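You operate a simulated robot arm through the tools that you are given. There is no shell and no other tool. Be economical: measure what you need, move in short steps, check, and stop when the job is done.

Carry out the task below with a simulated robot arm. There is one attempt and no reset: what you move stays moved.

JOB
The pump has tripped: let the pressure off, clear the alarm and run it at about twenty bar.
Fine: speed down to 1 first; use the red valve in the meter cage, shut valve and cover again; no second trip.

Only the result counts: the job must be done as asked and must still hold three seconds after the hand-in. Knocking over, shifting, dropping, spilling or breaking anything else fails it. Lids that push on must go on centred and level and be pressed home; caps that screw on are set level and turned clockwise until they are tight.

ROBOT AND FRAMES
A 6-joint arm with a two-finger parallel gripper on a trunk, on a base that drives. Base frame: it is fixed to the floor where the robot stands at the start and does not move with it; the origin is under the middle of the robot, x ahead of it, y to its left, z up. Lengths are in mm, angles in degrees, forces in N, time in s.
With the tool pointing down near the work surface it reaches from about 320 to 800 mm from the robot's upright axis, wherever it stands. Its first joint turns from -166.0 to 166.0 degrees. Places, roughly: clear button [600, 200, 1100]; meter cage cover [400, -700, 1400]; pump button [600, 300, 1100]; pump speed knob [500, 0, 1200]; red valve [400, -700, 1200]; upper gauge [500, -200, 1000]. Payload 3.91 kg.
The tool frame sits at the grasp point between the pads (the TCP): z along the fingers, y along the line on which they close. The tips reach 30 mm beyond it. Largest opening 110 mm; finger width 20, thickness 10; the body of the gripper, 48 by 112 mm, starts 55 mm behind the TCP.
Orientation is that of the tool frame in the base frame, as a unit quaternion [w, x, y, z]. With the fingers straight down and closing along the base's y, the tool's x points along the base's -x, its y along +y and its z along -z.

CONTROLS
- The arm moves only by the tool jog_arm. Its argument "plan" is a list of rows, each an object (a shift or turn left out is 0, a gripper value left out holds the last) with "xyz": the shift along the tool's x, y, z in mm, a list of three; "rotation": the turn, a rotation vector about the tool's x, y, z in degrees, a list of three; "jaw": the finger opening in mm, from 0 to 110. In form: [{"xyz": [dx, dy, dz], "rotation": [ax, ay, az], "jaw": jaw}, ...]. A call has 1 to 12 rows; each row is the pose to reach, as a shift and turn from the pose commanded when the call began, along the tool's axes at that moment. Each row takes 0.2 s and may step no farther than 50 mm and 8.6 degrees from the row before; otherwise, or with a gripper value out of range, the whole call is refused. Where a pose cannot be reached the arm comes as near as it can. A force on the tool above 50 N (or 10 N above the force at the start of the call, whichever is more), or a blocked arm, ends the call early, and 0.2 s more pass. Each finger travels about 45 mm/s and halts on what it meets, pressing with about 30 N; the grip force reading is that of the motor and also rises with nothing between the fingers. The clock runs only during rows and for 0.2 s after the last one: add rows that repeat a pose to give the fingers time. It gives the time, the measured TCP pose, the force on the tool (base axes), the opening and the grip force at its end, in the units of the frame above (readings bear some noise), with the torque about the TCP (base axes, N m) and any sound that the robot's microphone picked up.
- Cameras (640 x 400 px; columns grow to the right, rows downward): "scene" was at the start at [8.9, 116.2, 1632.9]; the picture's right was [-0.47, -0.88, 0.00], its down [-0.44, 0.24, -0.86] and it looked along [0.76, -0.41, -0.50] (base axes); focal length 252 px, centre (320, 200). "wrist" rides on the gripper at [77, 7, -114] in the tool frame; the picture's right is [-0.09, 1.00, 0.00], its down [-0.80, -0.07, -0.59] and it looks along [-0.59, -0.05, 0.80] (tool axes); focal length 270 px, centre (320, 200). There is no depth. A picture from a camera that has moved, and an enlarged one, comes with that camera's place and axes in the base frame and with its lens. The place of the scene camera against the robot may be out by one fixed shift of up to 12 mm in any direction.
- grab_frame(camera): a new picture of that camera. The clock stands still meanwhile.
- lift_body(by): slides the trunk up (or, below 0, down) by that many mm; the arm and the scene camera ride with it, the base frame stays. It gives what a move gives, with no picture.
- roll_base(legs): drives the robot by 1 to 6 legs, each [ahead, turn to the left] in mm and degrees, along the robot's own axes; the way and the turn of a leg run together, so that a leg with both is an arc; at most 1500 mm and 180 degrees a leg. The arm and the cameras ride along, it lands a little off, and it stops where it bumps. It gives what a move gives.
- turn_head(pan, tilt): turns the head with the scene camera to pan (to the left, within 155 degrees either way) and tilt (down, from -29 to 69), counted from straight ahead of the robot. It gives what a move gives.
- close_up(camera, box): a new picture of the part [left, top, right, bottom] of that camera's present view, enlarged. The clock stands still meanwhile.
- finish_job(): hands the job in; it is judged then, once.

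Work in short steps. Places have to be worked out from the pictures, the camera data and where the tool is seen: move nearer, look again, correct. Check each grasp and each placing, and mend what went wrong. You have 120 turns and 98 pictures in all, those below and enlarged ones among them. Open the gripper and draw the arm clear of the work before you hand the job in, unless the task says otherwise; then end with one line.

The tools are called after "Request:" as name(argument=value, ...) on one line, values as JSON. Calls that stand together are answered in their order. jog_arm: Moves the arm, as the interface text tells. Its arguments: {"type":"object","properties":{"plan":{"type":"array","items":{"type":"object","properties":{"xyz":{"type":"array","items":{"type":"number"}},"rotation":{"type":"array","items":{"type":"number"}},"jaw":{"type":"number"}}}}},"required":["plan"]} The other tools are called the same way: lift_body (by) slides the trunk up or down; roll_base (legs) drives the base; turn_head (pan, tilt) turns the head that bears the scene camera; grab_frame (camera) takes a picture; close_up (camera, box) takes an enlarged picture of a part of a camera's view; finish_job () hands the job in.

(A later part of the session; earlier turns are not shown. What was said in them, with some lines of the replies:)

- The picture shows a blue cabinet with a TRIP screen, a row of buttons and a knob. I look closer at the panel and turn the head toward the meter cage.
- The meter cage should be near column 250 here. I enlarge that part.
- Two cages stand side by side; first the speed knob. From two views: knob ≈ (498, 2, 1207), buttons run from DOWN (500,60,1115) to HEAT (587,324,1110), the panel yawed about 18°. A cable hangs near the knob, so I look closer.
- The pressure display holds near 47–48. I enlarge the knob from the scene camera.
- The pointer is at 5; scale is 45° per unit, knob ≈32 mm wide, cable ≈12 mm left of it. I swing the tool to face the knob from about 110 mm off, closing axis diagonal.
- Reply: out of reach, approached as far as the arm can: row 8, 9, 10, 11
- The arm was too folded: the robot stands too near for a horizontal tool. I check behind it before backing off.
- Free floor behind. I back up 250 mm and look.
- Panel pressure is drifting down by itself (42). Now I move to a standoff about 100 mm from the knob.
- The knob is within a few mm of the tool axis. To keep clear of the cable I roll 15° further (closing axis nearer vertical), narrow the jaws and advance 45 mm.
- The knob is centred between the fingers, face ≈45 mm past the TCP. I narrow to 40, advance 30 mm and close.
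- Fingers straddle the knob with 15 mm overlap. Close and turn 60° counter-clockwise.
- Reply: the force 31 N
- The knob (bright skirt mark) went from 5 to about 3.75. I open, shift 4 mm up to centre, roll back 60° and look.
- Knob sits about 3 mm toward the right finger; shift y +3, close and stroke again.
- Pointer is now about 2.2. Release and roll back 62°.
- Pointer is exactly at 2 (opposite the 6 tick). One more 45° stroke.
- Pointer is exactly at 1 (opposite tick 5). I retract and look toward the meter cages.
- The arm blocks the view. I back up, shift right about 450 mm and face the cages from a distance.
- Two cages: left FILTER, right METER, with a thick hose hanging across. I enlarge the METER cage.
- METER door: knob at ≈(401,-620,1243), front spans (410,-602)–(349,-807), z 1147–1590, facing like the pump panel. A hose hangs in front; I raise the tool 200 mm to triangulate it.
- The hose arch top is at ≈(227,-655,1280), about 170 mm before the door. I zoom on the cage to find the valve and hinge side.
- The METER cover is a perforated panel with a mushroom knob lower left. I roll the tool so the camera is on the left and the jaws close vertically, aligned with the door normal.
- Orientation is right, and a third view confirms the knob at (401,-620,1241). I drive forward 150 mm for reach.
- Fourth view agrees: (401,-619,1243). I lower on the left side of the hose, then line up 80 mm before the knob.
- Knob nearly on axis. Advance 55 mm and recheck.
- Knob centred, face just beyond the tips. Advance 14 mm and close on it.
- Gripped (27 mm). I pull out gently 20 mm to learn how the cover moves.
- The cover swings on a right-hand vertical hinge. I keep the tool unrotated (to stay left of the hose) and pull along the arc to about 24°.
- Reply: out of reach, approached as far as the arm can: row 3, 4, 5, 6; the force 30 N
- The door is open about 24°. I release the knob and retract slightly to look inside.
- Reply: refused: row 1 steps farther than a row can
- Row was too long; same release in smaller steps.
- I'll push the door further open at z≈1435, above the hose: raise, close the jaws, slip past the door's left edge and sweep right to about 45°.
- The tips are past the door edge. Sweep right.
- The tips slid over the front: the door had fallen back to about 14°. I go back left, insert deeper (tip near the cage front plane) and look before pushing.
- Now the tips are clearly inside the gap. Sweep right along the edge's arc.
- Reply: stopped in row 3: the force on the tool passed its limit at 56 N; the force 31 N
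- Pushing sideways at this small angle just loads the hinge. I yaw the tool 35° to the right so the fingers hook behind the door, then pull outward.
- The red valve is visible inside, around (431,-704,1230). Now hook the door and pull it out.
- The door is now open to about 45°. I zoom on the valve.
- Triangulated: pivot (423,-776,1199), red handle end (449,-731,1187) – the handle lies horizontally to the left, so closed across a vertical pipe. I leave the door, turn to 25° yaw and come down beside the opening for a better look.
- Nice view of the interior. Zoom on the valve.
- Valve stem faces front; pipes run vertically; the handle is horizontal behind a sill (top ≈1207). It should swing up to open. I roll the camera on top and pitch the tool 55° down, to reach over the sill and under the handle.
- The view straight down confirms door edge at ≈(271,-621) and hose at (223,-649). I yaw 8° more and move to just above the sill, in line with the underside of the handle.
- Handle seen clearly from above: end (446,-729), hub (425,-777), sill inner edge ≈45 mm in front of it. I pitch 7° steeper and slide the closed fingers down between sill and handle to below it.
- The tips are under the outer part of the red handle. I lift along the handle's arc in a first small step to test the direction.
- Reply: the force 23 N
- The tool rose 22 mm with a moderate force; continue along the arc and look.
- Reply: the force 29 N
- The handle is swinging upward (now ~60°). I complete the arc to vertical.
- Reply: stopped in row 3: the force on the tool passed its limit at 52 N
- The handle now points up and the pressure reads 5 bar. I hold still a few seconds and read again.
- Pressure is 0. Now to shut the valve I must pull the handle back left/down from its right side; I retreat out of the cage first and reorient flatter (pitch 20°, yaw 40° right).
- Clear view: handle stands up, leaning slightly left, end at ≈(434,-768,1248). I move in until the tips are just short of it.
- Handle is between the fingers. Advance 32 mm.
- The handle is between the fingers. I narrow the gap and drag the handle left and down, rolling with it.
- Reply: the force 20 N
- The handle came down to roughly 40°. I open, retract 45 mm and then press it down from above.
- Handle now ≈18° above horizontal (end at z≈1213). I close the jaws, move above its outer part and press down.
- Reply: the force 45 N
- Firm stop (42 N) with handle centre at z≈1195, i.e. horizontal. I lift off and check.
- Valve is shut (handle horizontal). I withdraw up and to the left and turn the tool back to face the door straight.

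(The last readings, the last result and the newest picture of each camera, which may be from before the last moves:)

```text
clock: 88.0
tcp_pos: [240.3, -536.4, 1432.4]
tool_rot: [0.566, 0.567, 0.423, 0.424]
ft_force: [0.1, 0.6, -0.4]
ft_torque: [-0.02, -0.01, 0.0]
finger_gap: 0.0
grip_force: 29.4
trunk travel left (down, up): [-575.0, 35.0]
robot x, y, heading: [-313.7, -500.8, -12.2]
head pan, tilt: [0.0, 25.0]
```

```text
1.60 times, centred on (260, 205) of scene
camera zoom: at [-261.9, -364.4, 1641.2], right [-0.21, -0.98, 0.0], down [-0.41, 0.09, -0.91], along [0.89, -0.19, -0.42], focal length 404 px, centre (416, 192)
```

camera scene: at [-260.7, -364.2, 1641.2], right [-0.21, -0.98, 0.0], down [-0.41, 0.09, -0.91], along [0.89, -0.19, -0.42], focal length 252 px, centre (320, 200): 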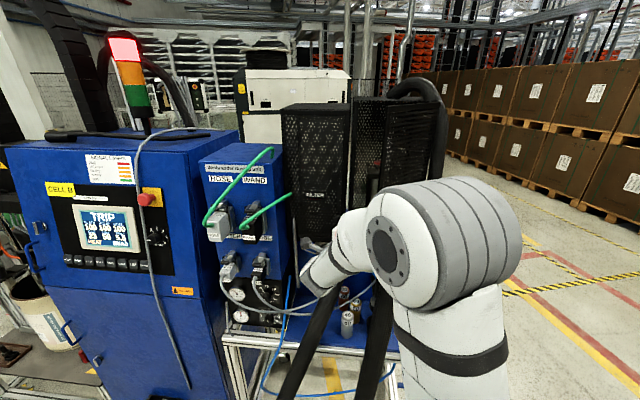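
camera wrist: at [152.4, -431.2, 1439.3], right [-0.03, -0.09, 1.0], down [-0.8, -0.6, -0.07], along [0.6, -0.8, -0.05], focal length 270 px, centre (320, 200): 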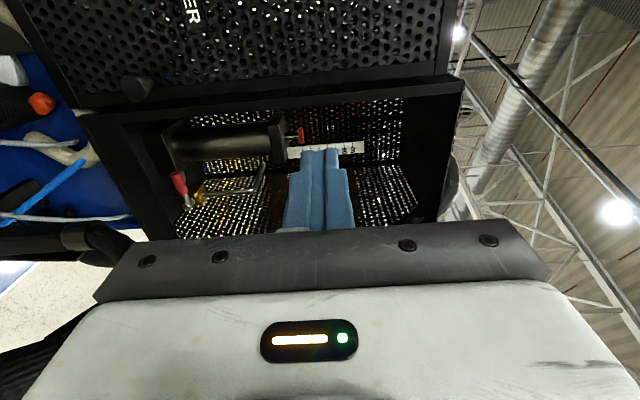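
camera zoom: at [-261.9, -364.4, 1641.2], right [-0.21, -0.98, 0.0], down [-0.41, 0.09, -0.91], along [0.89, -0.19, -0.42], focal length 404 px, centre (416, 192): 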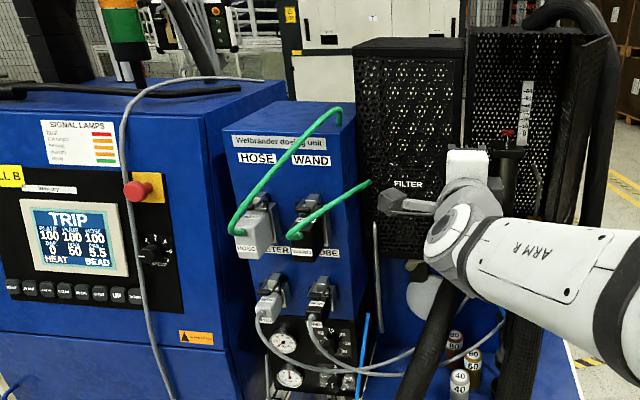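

The valve handle is back at its original place and pressure reads 0. The door seems to stand wider open now; I zoom to see it.

Request:
close_up(camera="scene", box=[330, 70, 460, 240])

```text
2.35 times, centred on (395, 155) of scene
camera zoom: at [-261.9, -364.4, 1641.2], right [-0.21, -0.98, 0.0], down [-0.41, 0.09, -0.91], along [0.89, -0.19, -0.42], focal length 594 px, centre (144, 306)
```

zoom: 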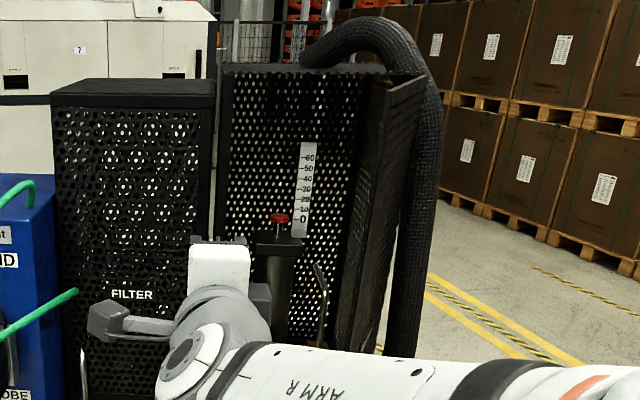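

Door is at about 65°. I go around its free edge at z≈1430 (above the hose) to its outer side.

Request:
jog_arm(plan=[{"xyz": [0, 0, -40]}, {"xyz": [-30, 0, -63]}, {"xyz": [-75, 0, -65]}, {"xyz": [-120, 0, -65]}, {"xyz": [-165, 0, -65]}, {"xyz": [-184, 0, -55]}, {"xyz": [-184, 0, -15]}, {"xyz": [-184, 0, -15]}])

Request:
grab_frame(camera="wrist")

```text
clock: 89.8
tcp_pos: [183.3, -623.0, 1444.2]
tool_rot: [0.567, 0.57, 0.42, 0.421]
ft_force: [-0.9, -0.5, 0.1]
ft_torque: [0.01, -0.01, 0.01]
finger_gap: 0.0
grip_force: 29.3
out of reach, approached as far as the arm can: row 4, 5, 6, 7, 8
trunk travel left (down, up): [-575.0, 35.0]
robot x, y, heading: [-310.3, -504.6, -12.1]
head pan, tilt: [0.0, 25.0]
```

```text
25 pictures are left
camera wrist: at [96.4, -517.4, 1453.2], right [-0.03, -0.09, 1.0], down [-0.8, -0.59, -0.07], along [0.6, -0.8, -0.05], focal length 270 px, centre (320, 200)
```

wrist: 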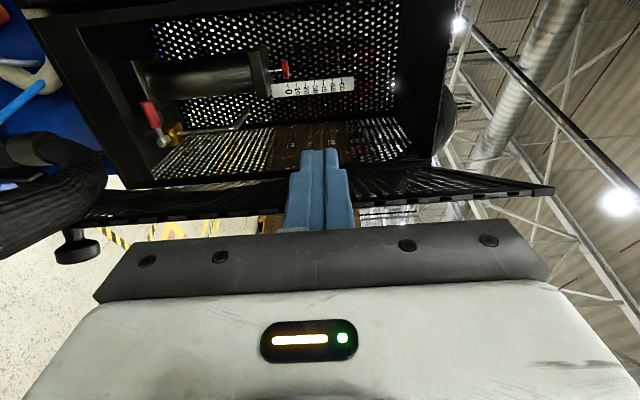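

The arm can't go farther right from this stance. I use the base: back 120, turn right 12°, forward 100.

Request:
roll_base(legs=[[-120, 0], [0, -12], [100, 0]])

Request:
grab_frame(camera="wrist")

```text
clock: 92.6
tcp_pos: [126.8, -741.6, 1444.3]
tool_rot: [0.608, 0.611, 0.358, 0.359]
ft_force: [1.2, 0.6, 0.5]
ft_torque: [-0.03, 0.03, -0.03]
finger_gap: 0.1
grip_force: 30.0
trunk travel left (down, up): [-575.0, 35.0]
robot x, y, heading: [-333.9, -518.6, -23.7]
head pan, tilt: [0.0, 25.0]
```

```text
24 pictures are left
camera wrist: at [62.9, -619.4, 1451.9], right [-0.04, -0.08, 1.0], down [-0.91, -0.41, -0.07], along [0.42, -0.91, -0.06], focal length 270 px, centre (320, 200)
```

wrist: 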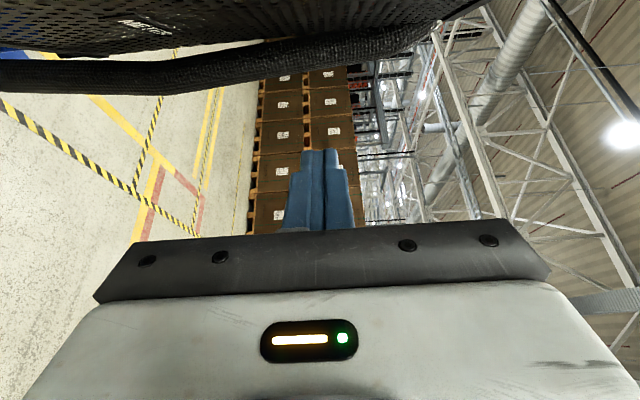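

I'm on the outer side of the door. Sweep left and in along the closing arc.

Request:
jog_arm(plan=[{"xyz": [24, 0, 12]}, {"xyz": [47, 0, 23]}, {"xyz": [79, 0, 25]}, {"xyz": [103, 0, 31]}, {"xyz": [126, 0, 37.5]}, {"xyz": [147, 0, 49]}, {"xyz": [168, 0, 62]}, {"xyz": [186, 0, 80]}, {"xyz": [202, 0, 97]}])

Request:
grab_frame(camera="wrist")

```text
clock: 94.6
tcp_pos: [307.2, -610.6, 1444.5]
tool_rot: [0.608, 0.61, 0.358, 0.36]
ft_force: [0.2, 0.1, -0.6]
ft_torque: [-0.03, -0.01, -0.02]
finger_gap: 0.3
grip_force: 30.3
trunk travel left (down, up): [-575.0, 35.0]
robot x, y, heading: [-337.6, -516.2, -23.7]
head pan, tilt: [0.0, 25.0]
```

```text
23 pictures are left
camera wrist: at [245.3, -488.6, 1452.1], right [-0.04, -0.08, 1.0], down [-0.91, -0.41, -0.07], along [0.42, -0.91, -0.06], focal length 270 px, centre (320, 200)
```

wrist: 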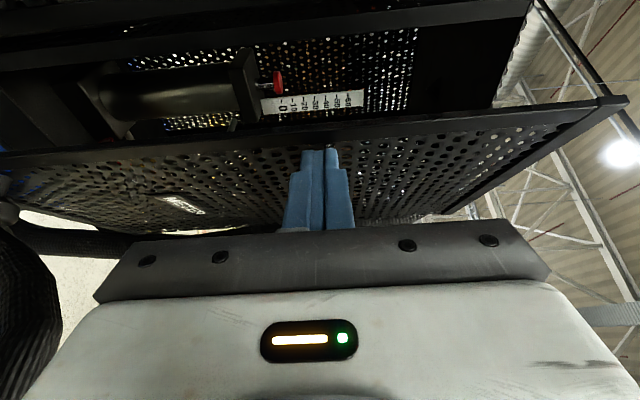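

The door follows, ~20° left. Push it fully shut.

Request:
jog_arm(plan=[{"xyz": [9, 0, 14]}, {"xyz": [17, 0, 27]}, {"xyz": [23, 0, 42]}, {"xyz": [29, 0, 57]}, {"xyz": [31, 0, 66]}, {"xyz": [33, 0, 75]}, {"xyz": [34, 0, 82]}])

Request:
grab_frame(camera="wrist")

```text
clock: 96.2
tcp_pos: [395.9, -621.2, 1444.6]
tool_rot: [0.608, 0.61, 0.358, 0.359]
ft_force: [-0.3, 0.0, -1.2]
ft_torque: [-0.04, -0.04, 0.0]
finger_gap: 0.0
grip_force: 29.7
trunk travel left (down, up): [-575.0, 35.0]
robot x, y, heading: [-334.4, -517.1, -24.0]
head pan, tilt: [0.0, 25.0]
```

```text
22 pictures are left
camera wrist: at [332.2, -499.3, 1451.8], right [-0.04, -0.08, 1.0], down [-0.91, -0.41, -0.07], along [0.42, -0.91, -0.06], focal length 270 px, centre (320, 200)
```

wrist: 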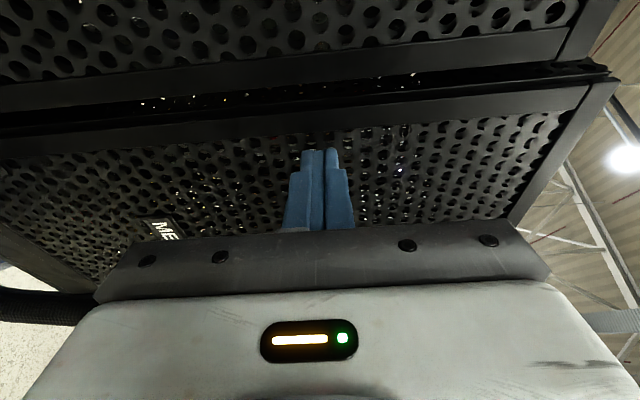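

Nearly shut, no resistance yet. Push a bit further until contact force.

Request:
jog_arm(plan=[{"xyz": [0.6, 0, 3]}, {"xyz": [1.3, 0, 6]}, {"xyz": [2, 0, 9]}, {"xyz": [2.6, 0, 12]}, {"xyz": [3.3, 0, 15]}, {"xyz": [4, 0, 18]}])

Request:
grab_frame(camera="wrist")

```text
clock: 97.3
tcp_pos: [399.2, -623.1, 1447.5]
tool_rot: [0.607, 0.611, 0.358, 0.36]
ft_force: [-35.6, 8.2, -4.6]
ft_torque: [-0.13, 0.24, 0.02]
finger_gap: 0.1
grip_force: 29.8
trunk travel left (down, up): [-575.0, 35.0]
robot x, y, heading: [-335.3, -520.9, -23.7]
head pan, tilt: [0.0, 25.0]
stopped in row 5: the force on the tool passed its limit at 56 N (the readings are from after the stop); the commanded pose is now the measured one
```

```text
21 pictures are left
camera wrist: at [337.0, -500.1, 1453.8], right [-0.04, -0.08, 1.0], down [-0.91, -0.41, -0.07], along [0.42, -0.91, -0.06], focal length 270 px, centre (320, 200)
```

wrist: 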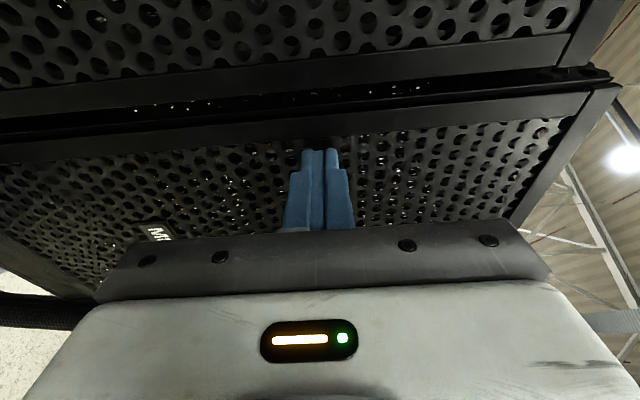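

The cover is shut firmly. Retract the tool and drive back to the pump panel.

Request:
jog_arm(plan=[{"xyz": [0, 0, -40]}, {"xyz": [0, 0, -80]}, {"xyz": [0, 0, -120]}, {"xyz": [0, 0, -150]}])

Request:
roll_base(legs=[[-300, 0], [0, 113.7], [400, 0], [0, -90], [340, 0]])

Request:
turn_head(pan=0, tilt=30)

Request:
grab_frame(camera="scene")

```text
clock: 98.3
tcp_pos: [276.2, -550.8, 1442.6]
tool_rot: [0.606, 0.612, 0.359, 0.359]
ft_force: [-0.4, -0.1, 0.5]
ft_torque: [0.01, 0.01, 0.0]
finger_gap: 0.3
grip_force: 30.7
trunk travel left (down, up): [-575.0, 35.0]
robot x, y, heading: [-337.1, -518.3, -23.8]
head pan, tilt: [0.0, 25.0]
```

```text
clock: 112.9
tcp_pos: [307.5, 195.3, 1442.6]
tool_rot: [0.525, 0.53, 0.473, 0.47]
ft_force: [-0.5, -0.5, -0.4]
ft_torque: [0.0, 0.01, 0.01]
finger_gap: 0.4
grip_force: 30.2
trunk travel left (down, up): [-575.0, 35.0]
robot x, y, heading: [-268.0, 1.9, -2.0]
head pan, tilt: [0.0, 25.0]
```

```text
clock: 113.5
tcp_pos: [306.0, 196.4, 1441.9]
tool_rot: [0.525, 0.53, 0.472, 0.47]
ft_force: [0.3, 0.0, -0.5]
ft_torque: [0.0, -0.03, -0.01]
finger_gap: 0.0
grip_force: 29.9
trunk travel left (down, up): [-575.0, 35.0]
robot x, y, heading: [-268.0, 1.2, -2.0]
head pan, tilt: [0.0, 30.0]
```

```text
20 pictures are left
camera scene: at [-250.4, 144.7, 1633.2], right [-0.03, -1.0, 0.0], down [-0.5, 0.02, -0.87], along [0.87, -0.03, -0.5], focal length 252 px, centre (320, 200)
```

scene: 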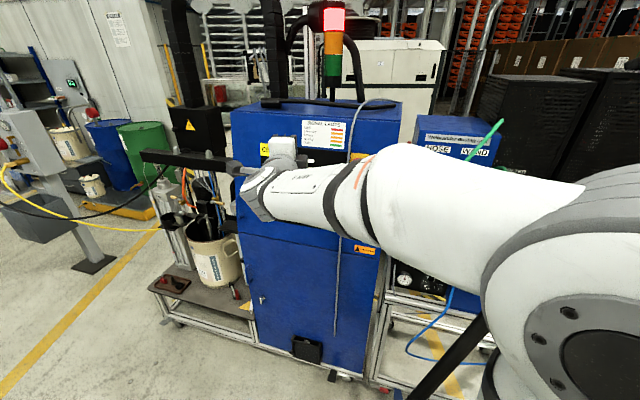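

I lower the trunk so the tool reaches button height and the camera looks over the arm at the panel.

Request:
lift_body(by=-320)

Request:
jog_arm(plan=[{"rotation": [0, -6, 0]}, {"rotation": [0, -12, 0]}, {"rotation": [0, -12, 0]}])

Request:
grab_frame(camera="wrist")

Request:
turn_head(pan=5, tilt=10)

Request:
grab_frame(camera="scene")

```text
clock: 116.7
tcp_pos: [306.5, 194.6, 1121.9]
tool_rot: [0.525, 0.531, 0.471, 0.47]
ft_force: [0.4, -0.6, 0.2]
ft_torque: [0.0, 0.0, -0.01]
finger_gap: 0.0
grip_force: 30.2
trunk travel left (down, up): [-255.0, 355.0]
robot x, y, heading: [-270.9, 1.0, -2.0]
head pan, tilt: [0.0, 30.0]
```

```text
clock: 117.5
tcp_pos: [306.0, 194.7, 1124.1]
tool_rot: [0.572, 0.576, 0.415, 0.411]
ft_force: [-0.7, 0.3, -0.3]
ft_torque: [-0.07, -0.01, -0.05]
finger_gap: 0.1
grip_force: 30.4
trunk travel left (down, up): [-255.0, 355.0]
robot x, y, heading: [-275.0, 3.0, -2.0]
head pan, tilt: [0.0, 30.0]
```

```text
19 pictures are left
camera wrist: at [221.6, 304.1, 1131.1], right [-0.02, -0.09, 1.0], down [-0.82, -0.57, -0.07], along [0.57, -0.82, -0.06], focal length 270 px, centre (320, 200)
```

wrist: 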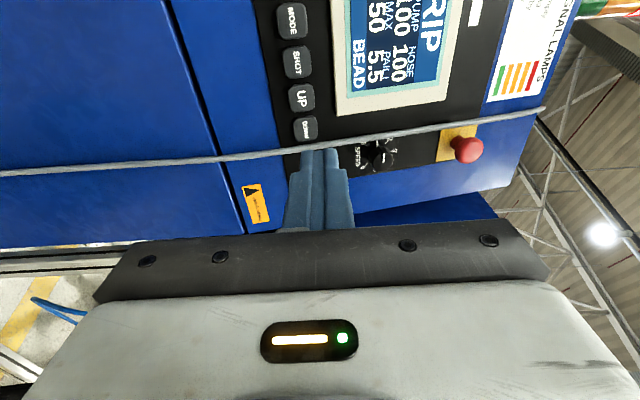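

```text
clock: 118.3
tcp_pos: [304.5, 195.5, 1123.7]
tool_rot: [0.572, 0.576, 0.414, 0.412]
ft_force: [-0.6, 0.9, -0.2]
ft_torque: [0.02, 0.02, -0.01]
finger_gap: 0.0
grip_force: 29.7
trunk travel left (down, up): [-255.0, 355.0]
robot x, y, heading: [-270.4, -1.5, -1.9]
head pan, tilt: [5.0, 10.0]
```

```text
18 pictures are left
camera scene: at [-247.5, 152.6, 1345.5], right [0.05, -1.0, 0.0], down [-0.17, -0.01, -0.98], along [0.98, 0.05, -0.17], focal length 252 px, centre (320, 200)
```

scene: 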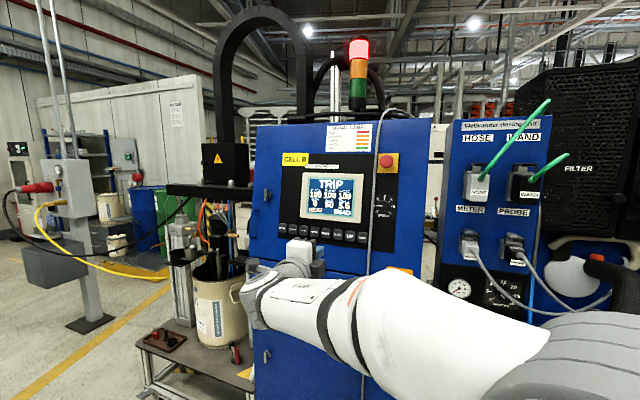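

Scene camera now sees display and panel. Buttons resolved: CLEAR ≈(551,216,1099), PUMP ≈(575,291,1099). I move to 15 mm before CLEAR and check.

Request:
jog_arm(plan=[{"xyz": [24, -6, 40]}, {"xyz": [48, -12, 80]}, {"xyz": [73, -19, 120]}, {"xyz": [92, -25, 150]}, {"xyz": [97, -25, 180]}, {"xyz": [97, -25, 180]}])

Request:
grab_frame(camera="wrist")

```text
clock: 119.7
tcp_pos: [508.7, 230.7, 1097.4]
tool_rot: [0.572, 0.575, 0.415, 0.413]
ft_force: [-0.8, 0.0, 0.5]
ft_torque: [0.01, 0.0, -0.01]
finger_gap: 0.2
grip_force: 30.3
trunk travel left (down, up): [-255.0, 355.0]
robot x, y, heading: [-270.0, 1.7, -1.9]
head pan, tilt: [5.0, 10.0]
```

```text
17 pictures are left
camera wrist: at [424.1, 338.8, 1105.2], right [-0.02, -0.09, 1.0], down [-0.82, -0.57, -0.07], along [0.57, -0.82, -0.06], focal length 270 px, centre (320, 200)
```

wrist: 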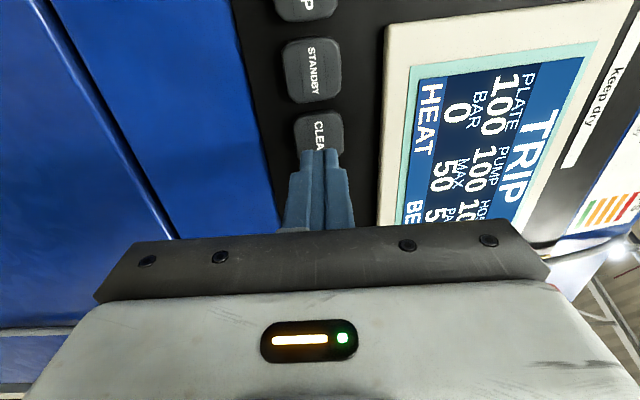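

CLEAR is straight ahead of the tip. Shift 3 mm left and press in small steps until it stops.

Request:
jog_arm(plan=[{"xyz": [3, 0, 8]}, {"xyz": [3, 0, 13]}, {"xyz": [3, 0, 17]}, {"xyz": [3, 0, 21]}, {"xyz": [3, 0, 25]}, {"xyz": [3, 0, 28]}, {"xyz": [3, 0, 31]}, {"xyz": [3, 0, 34]}, {"xyz": [3, 0, 37]}])

Request:
close_up(camera="scene", box=[250, 140, 430, 260])

```text
clock: 121.5
tcp_pos: [533.4, 226.3, 1097.6]
tool_rot: [0.571, 0.576, 0.415, 0.412]
ft_force: [-32.7, 0.4, -4.3]
ft_torque: [0.06, 0.42, -0.38]
finger_gap: 0.0
grip_force: 30.2
trunk travel left (down, up): [-255.0, 355.0]
robot x, y, heading: [-274.1, 3.9, -2.3]
head pan, tilt: [5.0, 10.0]
heard: click
stopped in row 8: the force on the tool passed its limit at 54 N (the readings are from after the stop); the commanded pose is now the measured one
```

```text
3.33 times, centred on (340, 200) of scene
camera zoom: at [-252.3, 152.9, 1345.8], right [0.05, -1.0, 0.0], down [-0.17, -0.01, -0.99], along [0.98, 0.05, -0.17], focal length 841 px, centre (253, 200)
```

zoom: 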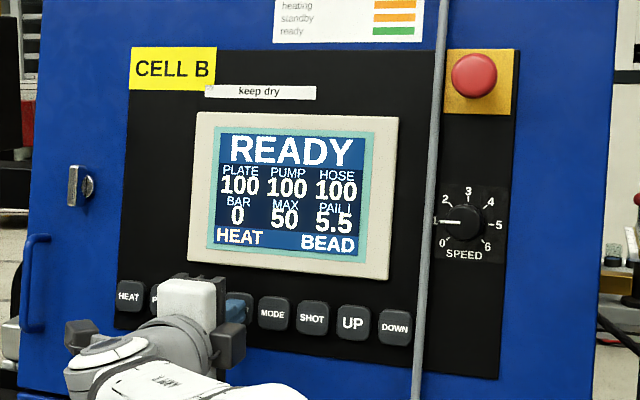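

Alarm cleared: READY, 0 bar. Retract 30 and shift two buttons left to PUMP.

Request:
jog_arm(plan=[{"xyz": [0, 0, -15]}, {"xyz": [0, 0, -32]}, {"xyz": [40, 0, -32]}, {"xyz": [78, 0, -30]}, {"xyz": [78, 0, -25]}])

Request:
grab_frame(camera="wrist")

```text
clock: 122.7
tcp_pos: [539.8, 307.4, 1093.3]
tool_rot: [0.57, 0.577, 0.416, 0.411]
ft_force: [0.3, 0.2, 0.1]
ft_torque: [-0.06, -0.05, -0.02]
finger_gap: 0.2
grip_force: 29.5
trunk travel left (down, up): [-255.0, 355.0]
robot x, y, heading: [-271.1, 2.9, -2.1]
head pan, tilt: [5.0, 10.0]
```

```text
15 pictures are left
camera wrist: at [455.5, 415.3, 1101.0], right [-0.02, -0.09, 1.0], down [-0.82, -0.57, -0.06], along [0.58, -0.82, -0.06], focal length 270 px, centre (320, 200)
```

wrist: 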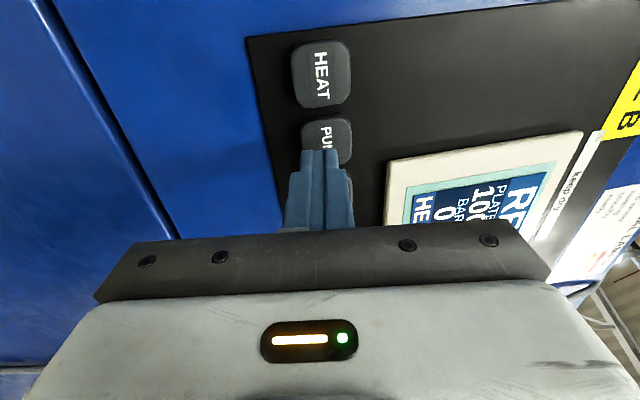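

PUMP lies ahead, ~4 mm higher. Press.

Request:
jog_arm(plan=[{"xyz": [0, 4, 8]}, {"xyz": [0, 4, 14]}, {"xyz": [0, 4, 19]}, {"xyz": [0, 4, 23]}, {"xyz": [0, 4, 26]}, {"xyz": [0, 4, 29]}, {"xyz": [0, 4, 32]}, {"xyz": [0, 4, 35]}])

Request:
close_up(camera="scene", box=[250, 140, 430, 260])

```text
clock: 124.5
tcp_pos: [557.0, 292.8, 1089.5]
tool_rot: [0.571, 0.573, 0.416, 0.415]
ft_force: [-34.0, 22.3, 0.0]
ft_torque: [0.22, 0.29, 0.42]
finger_gap: 0.1
grip_force: 29.3
out of reach, approached as far as the arm can: row 1, 2, 3, 4, 5, 6, 7, 8
trunk travel left (down, up): [-255.0, 355.0]
robot x, y, heading: [-272.0, 1.5, -2.0]
head pan, tilt: [5.0, 10.0]
heard: click
```

```text
3.33 times, centred on (340, 200) of scene
camera zoom: at [-252.9, 155.6, 1345.3], right [0.05, -1.0, 0.0], down [-0.17, -0.01, -0.99], along [0.98, 0.05, -0.17], focal length 841 px, centre (253, 200)
```

zoom: 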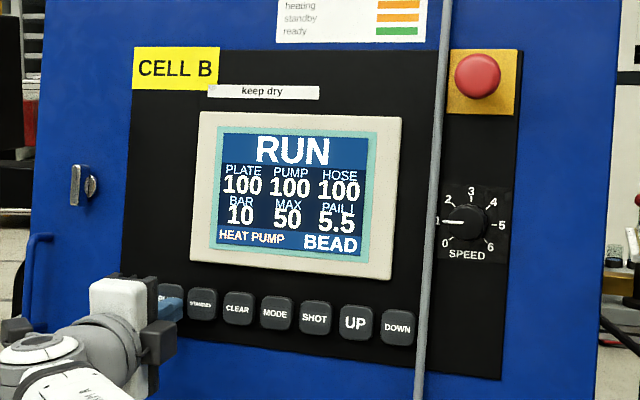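

RUN at 10 bar with speed 1, no trip. I retract and move to a standoff in front of the speed knob.

Request:
jog_arm(plan=[{"xyz": [0, 0, -45]}, {"xyz": [0, 0, -90]}, {"xyz": [-45, 20, -95]}, {"xyz": [-90, 40, -95]}, {"xyz": [-135, 60, -95]}, {"xyz": [-180, 80, -95]}, {"xyz": [-225, 100, -95]}, {"xyz": [-265, 115, -90], "jaw": 40}, {"xyz": [-291, 124, -75], "rotation": [5, 0, 0]}, {"xyz": [-291, 124, -50], "rotation": [10, 0, 0]}, {"xyz": [-291, 124, -50], "rotation": [10, 0, 0]}])

Request:
grab_frame(camera="wrist")

Request:
close_up(camera="scene", box=[250, 140, 430, 260])

```text
clock: 126.9
tcp_pos: [415.4, 23.4, 1160.0]
tool_rot: [0.525, 0.618, 0.442, 0.384]
ft_force: [0.5, 1.3, -1.5]
ft_torque: [0.02, 0.0, 0.02]
finger_gap: 40.0
grip_force: 0.0
out of reach, approached as far as the arm can: row 9, 10, 11
trunk travel left (down, up): [-255.0, 355.0]
robot x, y, heading: [-275.5, -3.5, -2.0]
head pan, tilt: [5.0, 10.0]
```

```text
13 pictures are left
camera wrist: at [332.8, 129.7, 1185.1], right [0.11, -0.14, 0.98], down [-0.82, -0.57, 0.01], along [0.56, -0.81, -0.18], focal length 270 px, centre (320, 200)
```

wrist: 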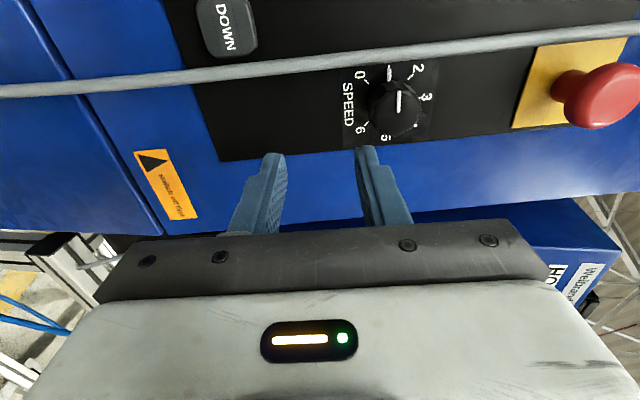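

```text
3.33 times, centred on (340, 200) of scene
camera zoom: at [-247.4, 152.6, 1345.5], right [0.05, -1.0, 0.0], down [-0.17, -0.01, -0.98], along [0.98, 0.05, -0.17], focal length 841 px, centre (253, 200)
```

zoom: 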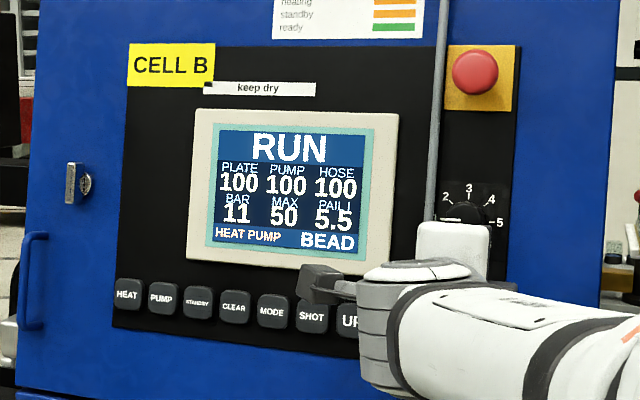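

Steady ~11 bar at speed 1, so about 1.9 should give 20 bar. I raise the trunk 54 mm to reach the knob, then pre-roll −20° and approach.

Request:
lift_body(by=54)

Request:
jog_arm(plan=[{"xyz": [5, 0, 0], "rotation": [0, 0, -7]}, {"xyz": [9.5, 0, 0], "rotation": [0, 0, -14]}, {"xyz": [9.5, 0, 15], "rotation": [0, 0, -20]}, {"xyz": [9.5, 0, 30], "rotation": [0, 0, -20]}, {"xyz": [9.5, 0, 30], "rotation": [0, 0, -20]}])

Request:
grab_frame(camera="wrist")

```text
clock: 127.9
tcp_pos: [414.5, 21.7, 1215.1]
tool_rot: [0.525, 0.617, 0.442, 0.385]
ft_force: [0.1, -0.1, -0.3]
ft_torque: [-0.04, -0.01, 0.02]
finger_gap: 40.0
grip_force: 0.0
trunk travel left (down, up): [-309.0, 301.0]
robot x, y, heading: [-273.1, 1.8, -1.8]
head pan, tilt: [5.0, 10.0]
```

```text
clock: 129.1
tcp_pos: [436.0, 8.8, 1166.9]
tool_rot: [0.59, 0.525, 0.536, 0.299]
ft_force: [0.7, 0.3, -1.1]
ft_torque: [0.01, -0.03, -0.01]
finger_gap: 39.8
grip_force: 0.1
out of reach, approached as far as the arm can: row 1, 2, 3, 4, 5
trunk travel left (down, up): [-309.0, 301.0]
robot x, y, heading: [-273.8, -4.6, -1.9]
head pan, tilt: [5.0, 10.0]
```

```text
11 pictures are left
camera wrist: at [348.7, 114.3, 1163.4], right [0.19, 0.19, 0.96], down [-0.77, -0.58, 0.26], along [0.6, -0.8, 0.04], focal length 270 px, centre (320, 200)
```

wrist: 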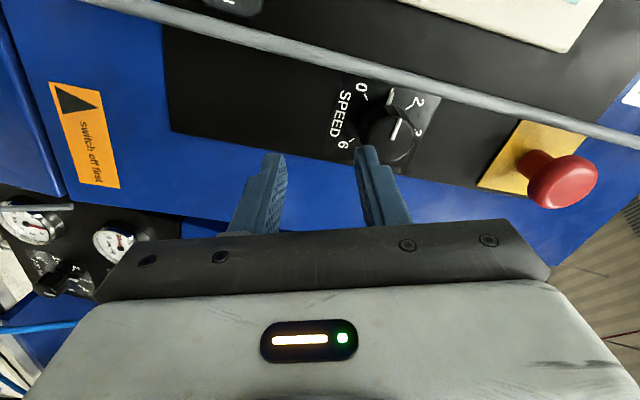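

This roll is at a wrist limit. I back off 70 mm and roll 180° back to the orientation that worked before (camera right).

Request:
jog_arm(plan=[{"xyz": [0, 0, -35], "rotation": [0, 0, 8.5]}, {"xyz": [0, 0, -70], "rotation": [0, 0, 17]}, {"xyz": [0, 0, -70], "rotation": [0, 0, 25.5]}, {"xyz": [0, 0, -70], "rotation": [0, 0, 34]}, {"xyz": [0, 0, -70], "rotation": [0, 0, 42.5]}, {"xyz": [0, 0, -70], "rotation": [0, 0, 51]}, {"xyz": [0, 0, -70], "rotation": [0, 0, 59.5]}, {"xyz": [0, 0, -70], "rotation": [0, 0, 68]}, {"xyz": [0, 0, -70], "rotation": [0, 0, 76.5]}, {"xyz": [0, 0, -70], "rotation": [0, 0, 85]}, {"xyz": [0, 0, -70], "rotation": [0, 0, 93.5]}, {"xyz": [0, 0, -70], "rotation": [0, 0, 102]}])

Request:
jog_arm(plan=[{"rotation": [0, 0, 8.5]}, {"rotation": [0, 0, 17]}, {"rotation": [0, 0, 25.5]}, {"rotation": [0, 0, 34]}, {"rotation": [0, 0, 42.5]}, {"rotation": [0, 0, 51]}, {"rotation": [0, 0, 59.5]}, {"rotation": [0, 0, 68]}, {"rotation": [0, 0, 76.5]}, {"rotation": [0, 0, 80]}, {"rotation": [0, 0, 80]}])

Request:
grab_frame(camera="wrist")

```text
clock: 131.7
tcp_pos: [372.2, 30.4, 1177.3]
tool_rot: [0.142, 0.755, -0.072, 0.636]
ft_force: [-0.4, 0.2, 0.5]
ft_torque: [-0.01, -0.06, 0.01]
finger_gap: 40.4
grip_force: 0.0
trunk travel left (down, up): [-309.0, 301.0]
robot x, y, heading: [-269.9, 2.1, -2.3]
head pan, tilt: [5.0, 10.0]
```

```text
clock: 134.1
tcp_pos: [372.0, 30.3, 1179.5]
tool_rot: [-0.298, 0.532, -0.541, 0.579]
ft_force: [0.3, 0.3, 0.5]
ft_torque: [0.02, -0.02, -0.02]
finger_gap: 40.0
grip_force: 0.0
trunk travel left (down, up): [-309.0, 301.0]
robot x, y, heading: [-273.4, -1.2, -2.2]
head pan, tilt: [5.0, 10.0]
```

```text
10 pictures are left
camera wrist: at [244.0, -7.9, 1212.6], right [-0.21, -0.15, -0.97], down [-0.34, 0.94, -0.08], along [0.92, 0.31, -0.25], focal length 270 px, centre (320, 200)
```

wrist: 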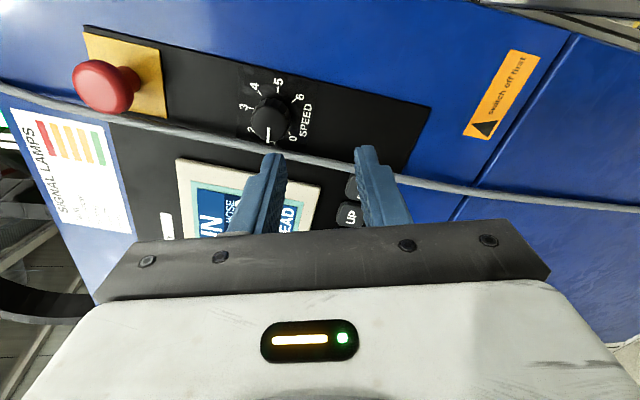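

Good pose, no limit. Approach to 45 mm before the grasp point.

Request:
jog_arm(plan=[{"xyz": [-1.5, -22, 15]}, {"xyz": [-3.5, -43.5, 30]}, {"xyz": [-3.5, -43.5, 54]}, {"xyz": [-3.5, -43.5, 54]}])

Request:
grab_frame(camera="wrist")

```text
clock: 135.1
tcp_pos: [432.7, 26.0, 1208.7]
tool_rot: [-0.298, 0.533, -0.541, 0.579]
ft_force: [0.1, -0.8, -0.5]
ft_torque: [0.06, 0.01, 0.02]
finger_gap: 39.9
grip_force: 0.1
trunk travel left (down, up): [-309.0, 301.0]
robot x, y, heading: [-271.4, 0.9, -2.1]
head pan, tilt: [5.0, 10.0]
```

```text
9 pictures are left
camera wrist: at [305.0, -12.5, 1242.5], right [-0.21, -0.16, -0.97], down [-0.34, 0.94, -0.08], along [0.92, 0.31, -0.25], focal length 270 px, centre (320, 200)
```

wrist: 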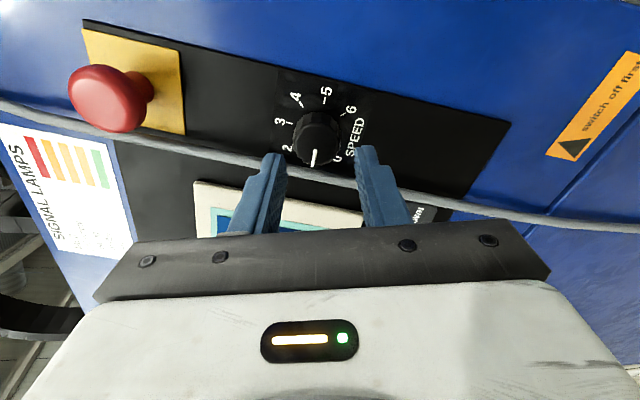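

Knob is centred. Advance 45 mm, grip and turn 40° clockwise.

Request:
jog_arm(plan=[{"xyz": [0, 0, 22]}, {"xyz": [0, 0, 38]}, {"xyz": [0, 0, 45]}, {"xyz": [0, 0, 45], "jaw": 22}, {"xyz": [0, 0, 45]}, {"xyz": [0, 0, 45], "rotation": [0, 0, 8]}, {"xyz": [0, 0, 45], "rotation": [0, 0, 16]}, {"xyz": [0, 0, 45], "rotation": [0, 0, 24]}, {"xyz": [0, 0, 45], "rotation": [0, 0, 32]}, {"xyz": [0, 0, 45], "rotation": [0, 0, 40]}, {"xyz": [0, 0, 45], "rotation": [0, 0, 40]}])

Request:
close_up(camera="wrist", box=[240, 100, 400, 220])

Request:
close_up(camera="scene", box=[250, 140, 430, 260])

```text
clock: 137.5
tcp_pos: [476.3, 11.5, 1202.2]
tool_rot: [0.477, -0.315, 0.691, -0.442]
ft_force: [-8.4, -0.7, -7.8]
ft_torque: [-0.03, 0.4, -0.92]
finger_gap: 33.0
grip_force: 45.1
trunk travel left (down, up): [-309.0, 301.0]
robot x, y, heading: [-274.5, 0.2, -1.7]
head pan, tilt: [5.0, 10.0]
```

```text
3.33 times, centred on (320, 160) of wrist
camera zoom: at [342.3, -16.2, 1184.8], right [0.02, 0.49, -0.87], down [-0.28, 0.84, 0.46], along [0.96, 0.24, 0.15], focal length 901 px, centre (320, 333)
```

zoom: 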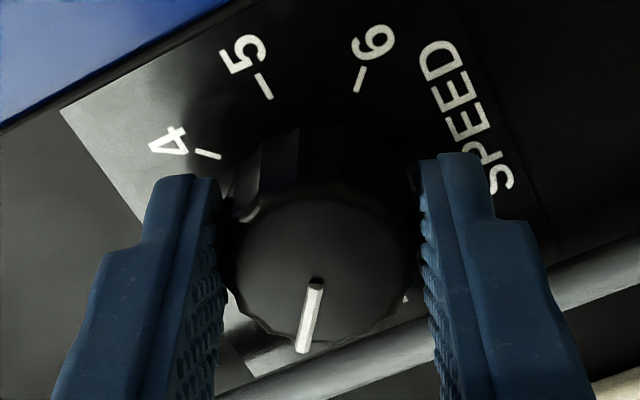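

```text
3.33 times, centred on (340, 200) of scene
camera zoom: at [-248.0, 152.5, 1399.4], right [0.05, -1.0, 0.0], down [-0.17, -0.01, -0.98], along [0.98, 0.05, -0.17], focal length 841 px, centre (253, 200)
```

zoom: 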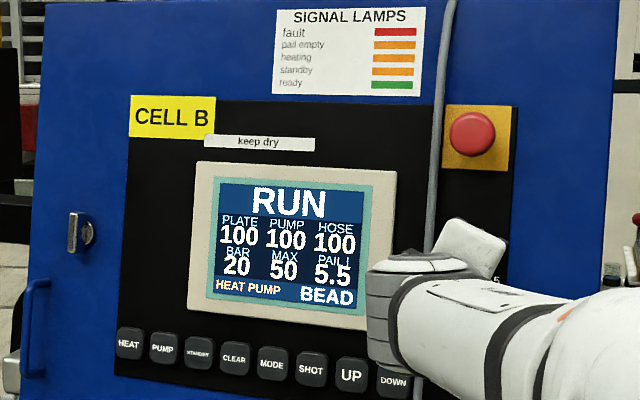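

Display reads 20 bar. I release, retract clear, wait and read again.

Request:
jog_arm(plan=[{"xyz": [0, 0, 0], "jaw": 42}, {"xyz": [0, 0, 0]}, {"xyz": [0, 0, -35]}, {"xyz": [0, 0, -80]}, {"xyz": [0, 0, -120]}, {"xyz": [0, 0, -160]}, {"xyz": [0, 0, -160]}, {"xyz": [0, 0, -160]}, {"xyz": [0, 0, -160]}, {"xyz": [0, 0, -160]}, {"xyz": [0, 0, -160]}, {"xyz": [0, 0, -160]}])

Request:
close_up(camera="scene", box=[250, 140, 430, 260])

```text
clock: 140.1
tcp_pos: [327.7, 63.5, 1231.3]
tool_rot: [0.478, -0.316, 0.69, -0.442]
ft_force: [-0.7, -0.1, -0.2]
ft_torque: [-0.01, 0.03, -0.02]
finger_gap: 42.0
grip_force: 0.1
trunk travel left (down, up): [-309.0, 301.0]
robot x, y, heading: [-267.0, -2.6, -1.9]
head pan, tilt: [5.0, 10.0]
```

```text
3.33 times, centred on (340, 200) of scene
camera zoom: at [-247.8, 152.6, 1399.5], right [0.05, -1.0, 0.0], down [-0.17, -0.01, -0.98], along [0.98, 0.05, -0.17], focal length 841 px, centre (253, 200)
```

zoom: 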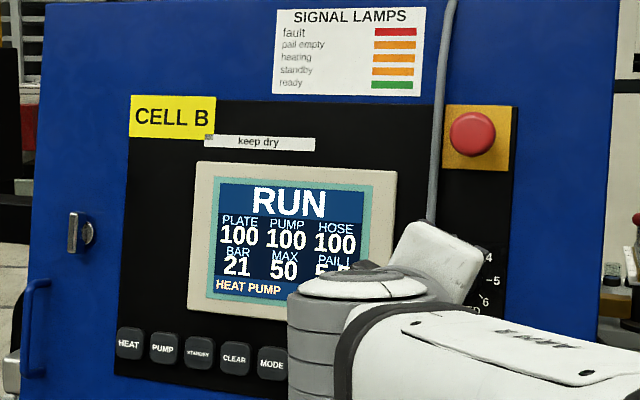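

21 bar and running. I check the upper gauge and that the cover is still shut.

Request:
turn_head(pan=-25, tilt=15)

Request:
grab_frame(camera="scene")

```text
clock: 141.0
tcp_pos: [327.4, 62.5, 1229.1]
tool_rot: [0.479, -0.316, 0.69, -0.442]
ft_force: [-0.6, -0.2, 0.6]
ft_torque: [-0.01, -0.03, 0.01]
finger_gap: 41.8
grip_force: 0.1
trunk travel left (down, up): [-309.0, 301.0]
robot x, y, heading: [-272.9, 2.2, -2.1]
head pan, tilt: [-25.0, 15.0]
```

```text
5 pictures are left
camera scene: at [-257.3, 105.4, 1391.4], right [-0.45, -0.89, 0.0], down [-0.23, 0.12, -0.97], along [0.86, -0.44, -0.26], focal length 252 px, centre (320, 200)
```

scene: 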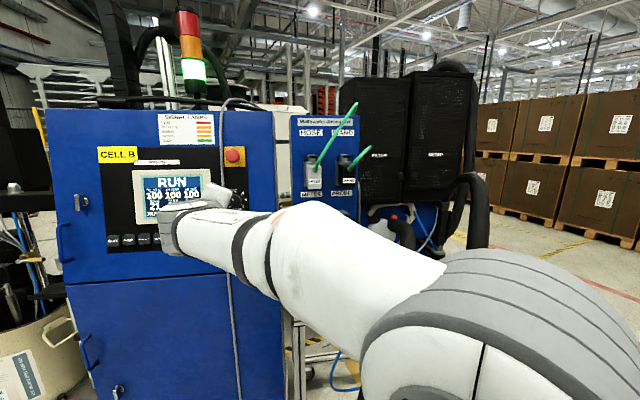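

Green lamp lit, door looks shut; the arm hides the gauge. I back off 250 mm, turn right 35° and look at the gauge and the cage.

Request:
roll_base(legs=[[-250, 0], [0, -35]])

Request:
turn_head(pan=18, tilt=20)

Request:
grab_frame(camera="scene")

```text
clock: 144.6
tcp_pos: [1.5, -290.0, 1229.9]
tool_rot: [0.319, -0.088, 0.754, -0.567]
ft_force: [-0.3, 0.1, 0.3]
ft_torque: [0.0, 0.01, -0.03]
finger_gap: 41.9
grip_force: 0.0
trunk travel left (down, up): [-309.0, 301.0]
robot x, y, heading: [-519.0, 17.4, -37.4]
head pan, tilt: [-25.0, 15.0]
```

```text
clock: 145.7
tcp_pos: [1.9, -290.5, 1229.3]
tool_rot: [0.318, -0.088, 0.754, -0.568]
ft_force: [-0.1, 0.6, -0.1]
ft_torque: [-0.01, -0.01, 0.02]
finger_gap: 42.1
grip_force: 0.0
trunk travel left (down, up): [-309.0, 301.0]
robot x, y, heading: [-517.6, 14.9, -37.2]
head pan, tilt: [18.0, 20.0]
```

```text
4 pictures are left
camera scene: at [-396.9, 145.2, 1383.3], right [-0.33, -0.94, 0.0], down [-0.32, 0.11, -0.94], along [0.89, -0.31, -0.34], focal length 252 px, centre (320, 200)
```

scene: 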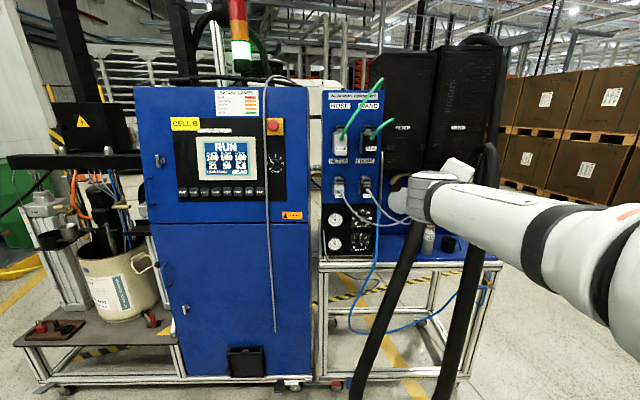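

Gauge, display and cage are all in view; I enlarge them.

Request:
close_up(camera="scene", box=[190, 120, 390, 260])

Request:
close_up(camera="scene", box=[370, 30, 520, 190])

```text
2.86 times, centred on (290, 190) of scene
camera zoom: at [-396.9, 145.2, 1383.3], right [-0.33, -0.94, 0.0], down [-0.32, 0.11, -0.94], along [0.89, -0.31, -0.34], focal length 721 px, centre (406, 229)
```

zoom: 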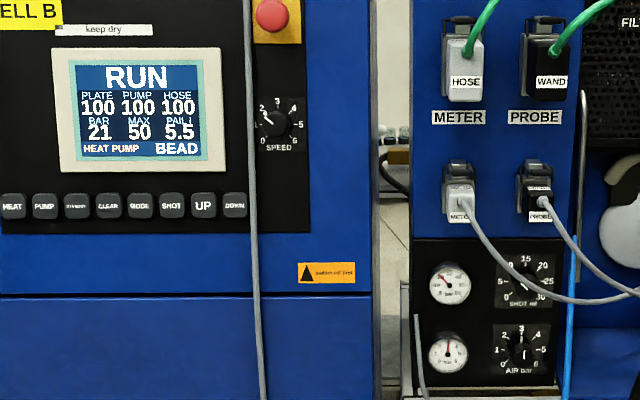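

```text
2.50 times, centred on (445, 110) of scene
camera zoom: at [-396.9, 145.2, 1383.3], right [-0.33, -0.94, 0.0], down [-0.32, 0.11, -0.94], along [0.89, -0.31, -0.34], focal length 631 px, centre (8, 425)
```

zoom: 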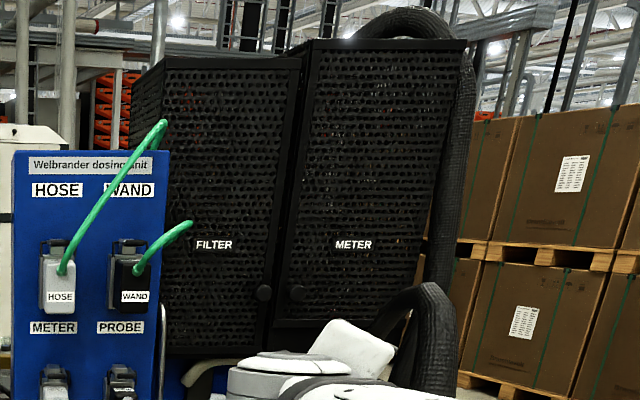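

The pump is running steadily at 21 bar on the display. The pressure was let off first (0 bar), the alarm is cleared with no second trip, the red valve and its cover are shut, and the arm is clear of the work with the jaws open.

Request:
finish_job()

```text
The job is handed in.
```

The job is handed in: the pump is running at a steady 21 bar on the display, close to the twenty asked for, with no second trip.
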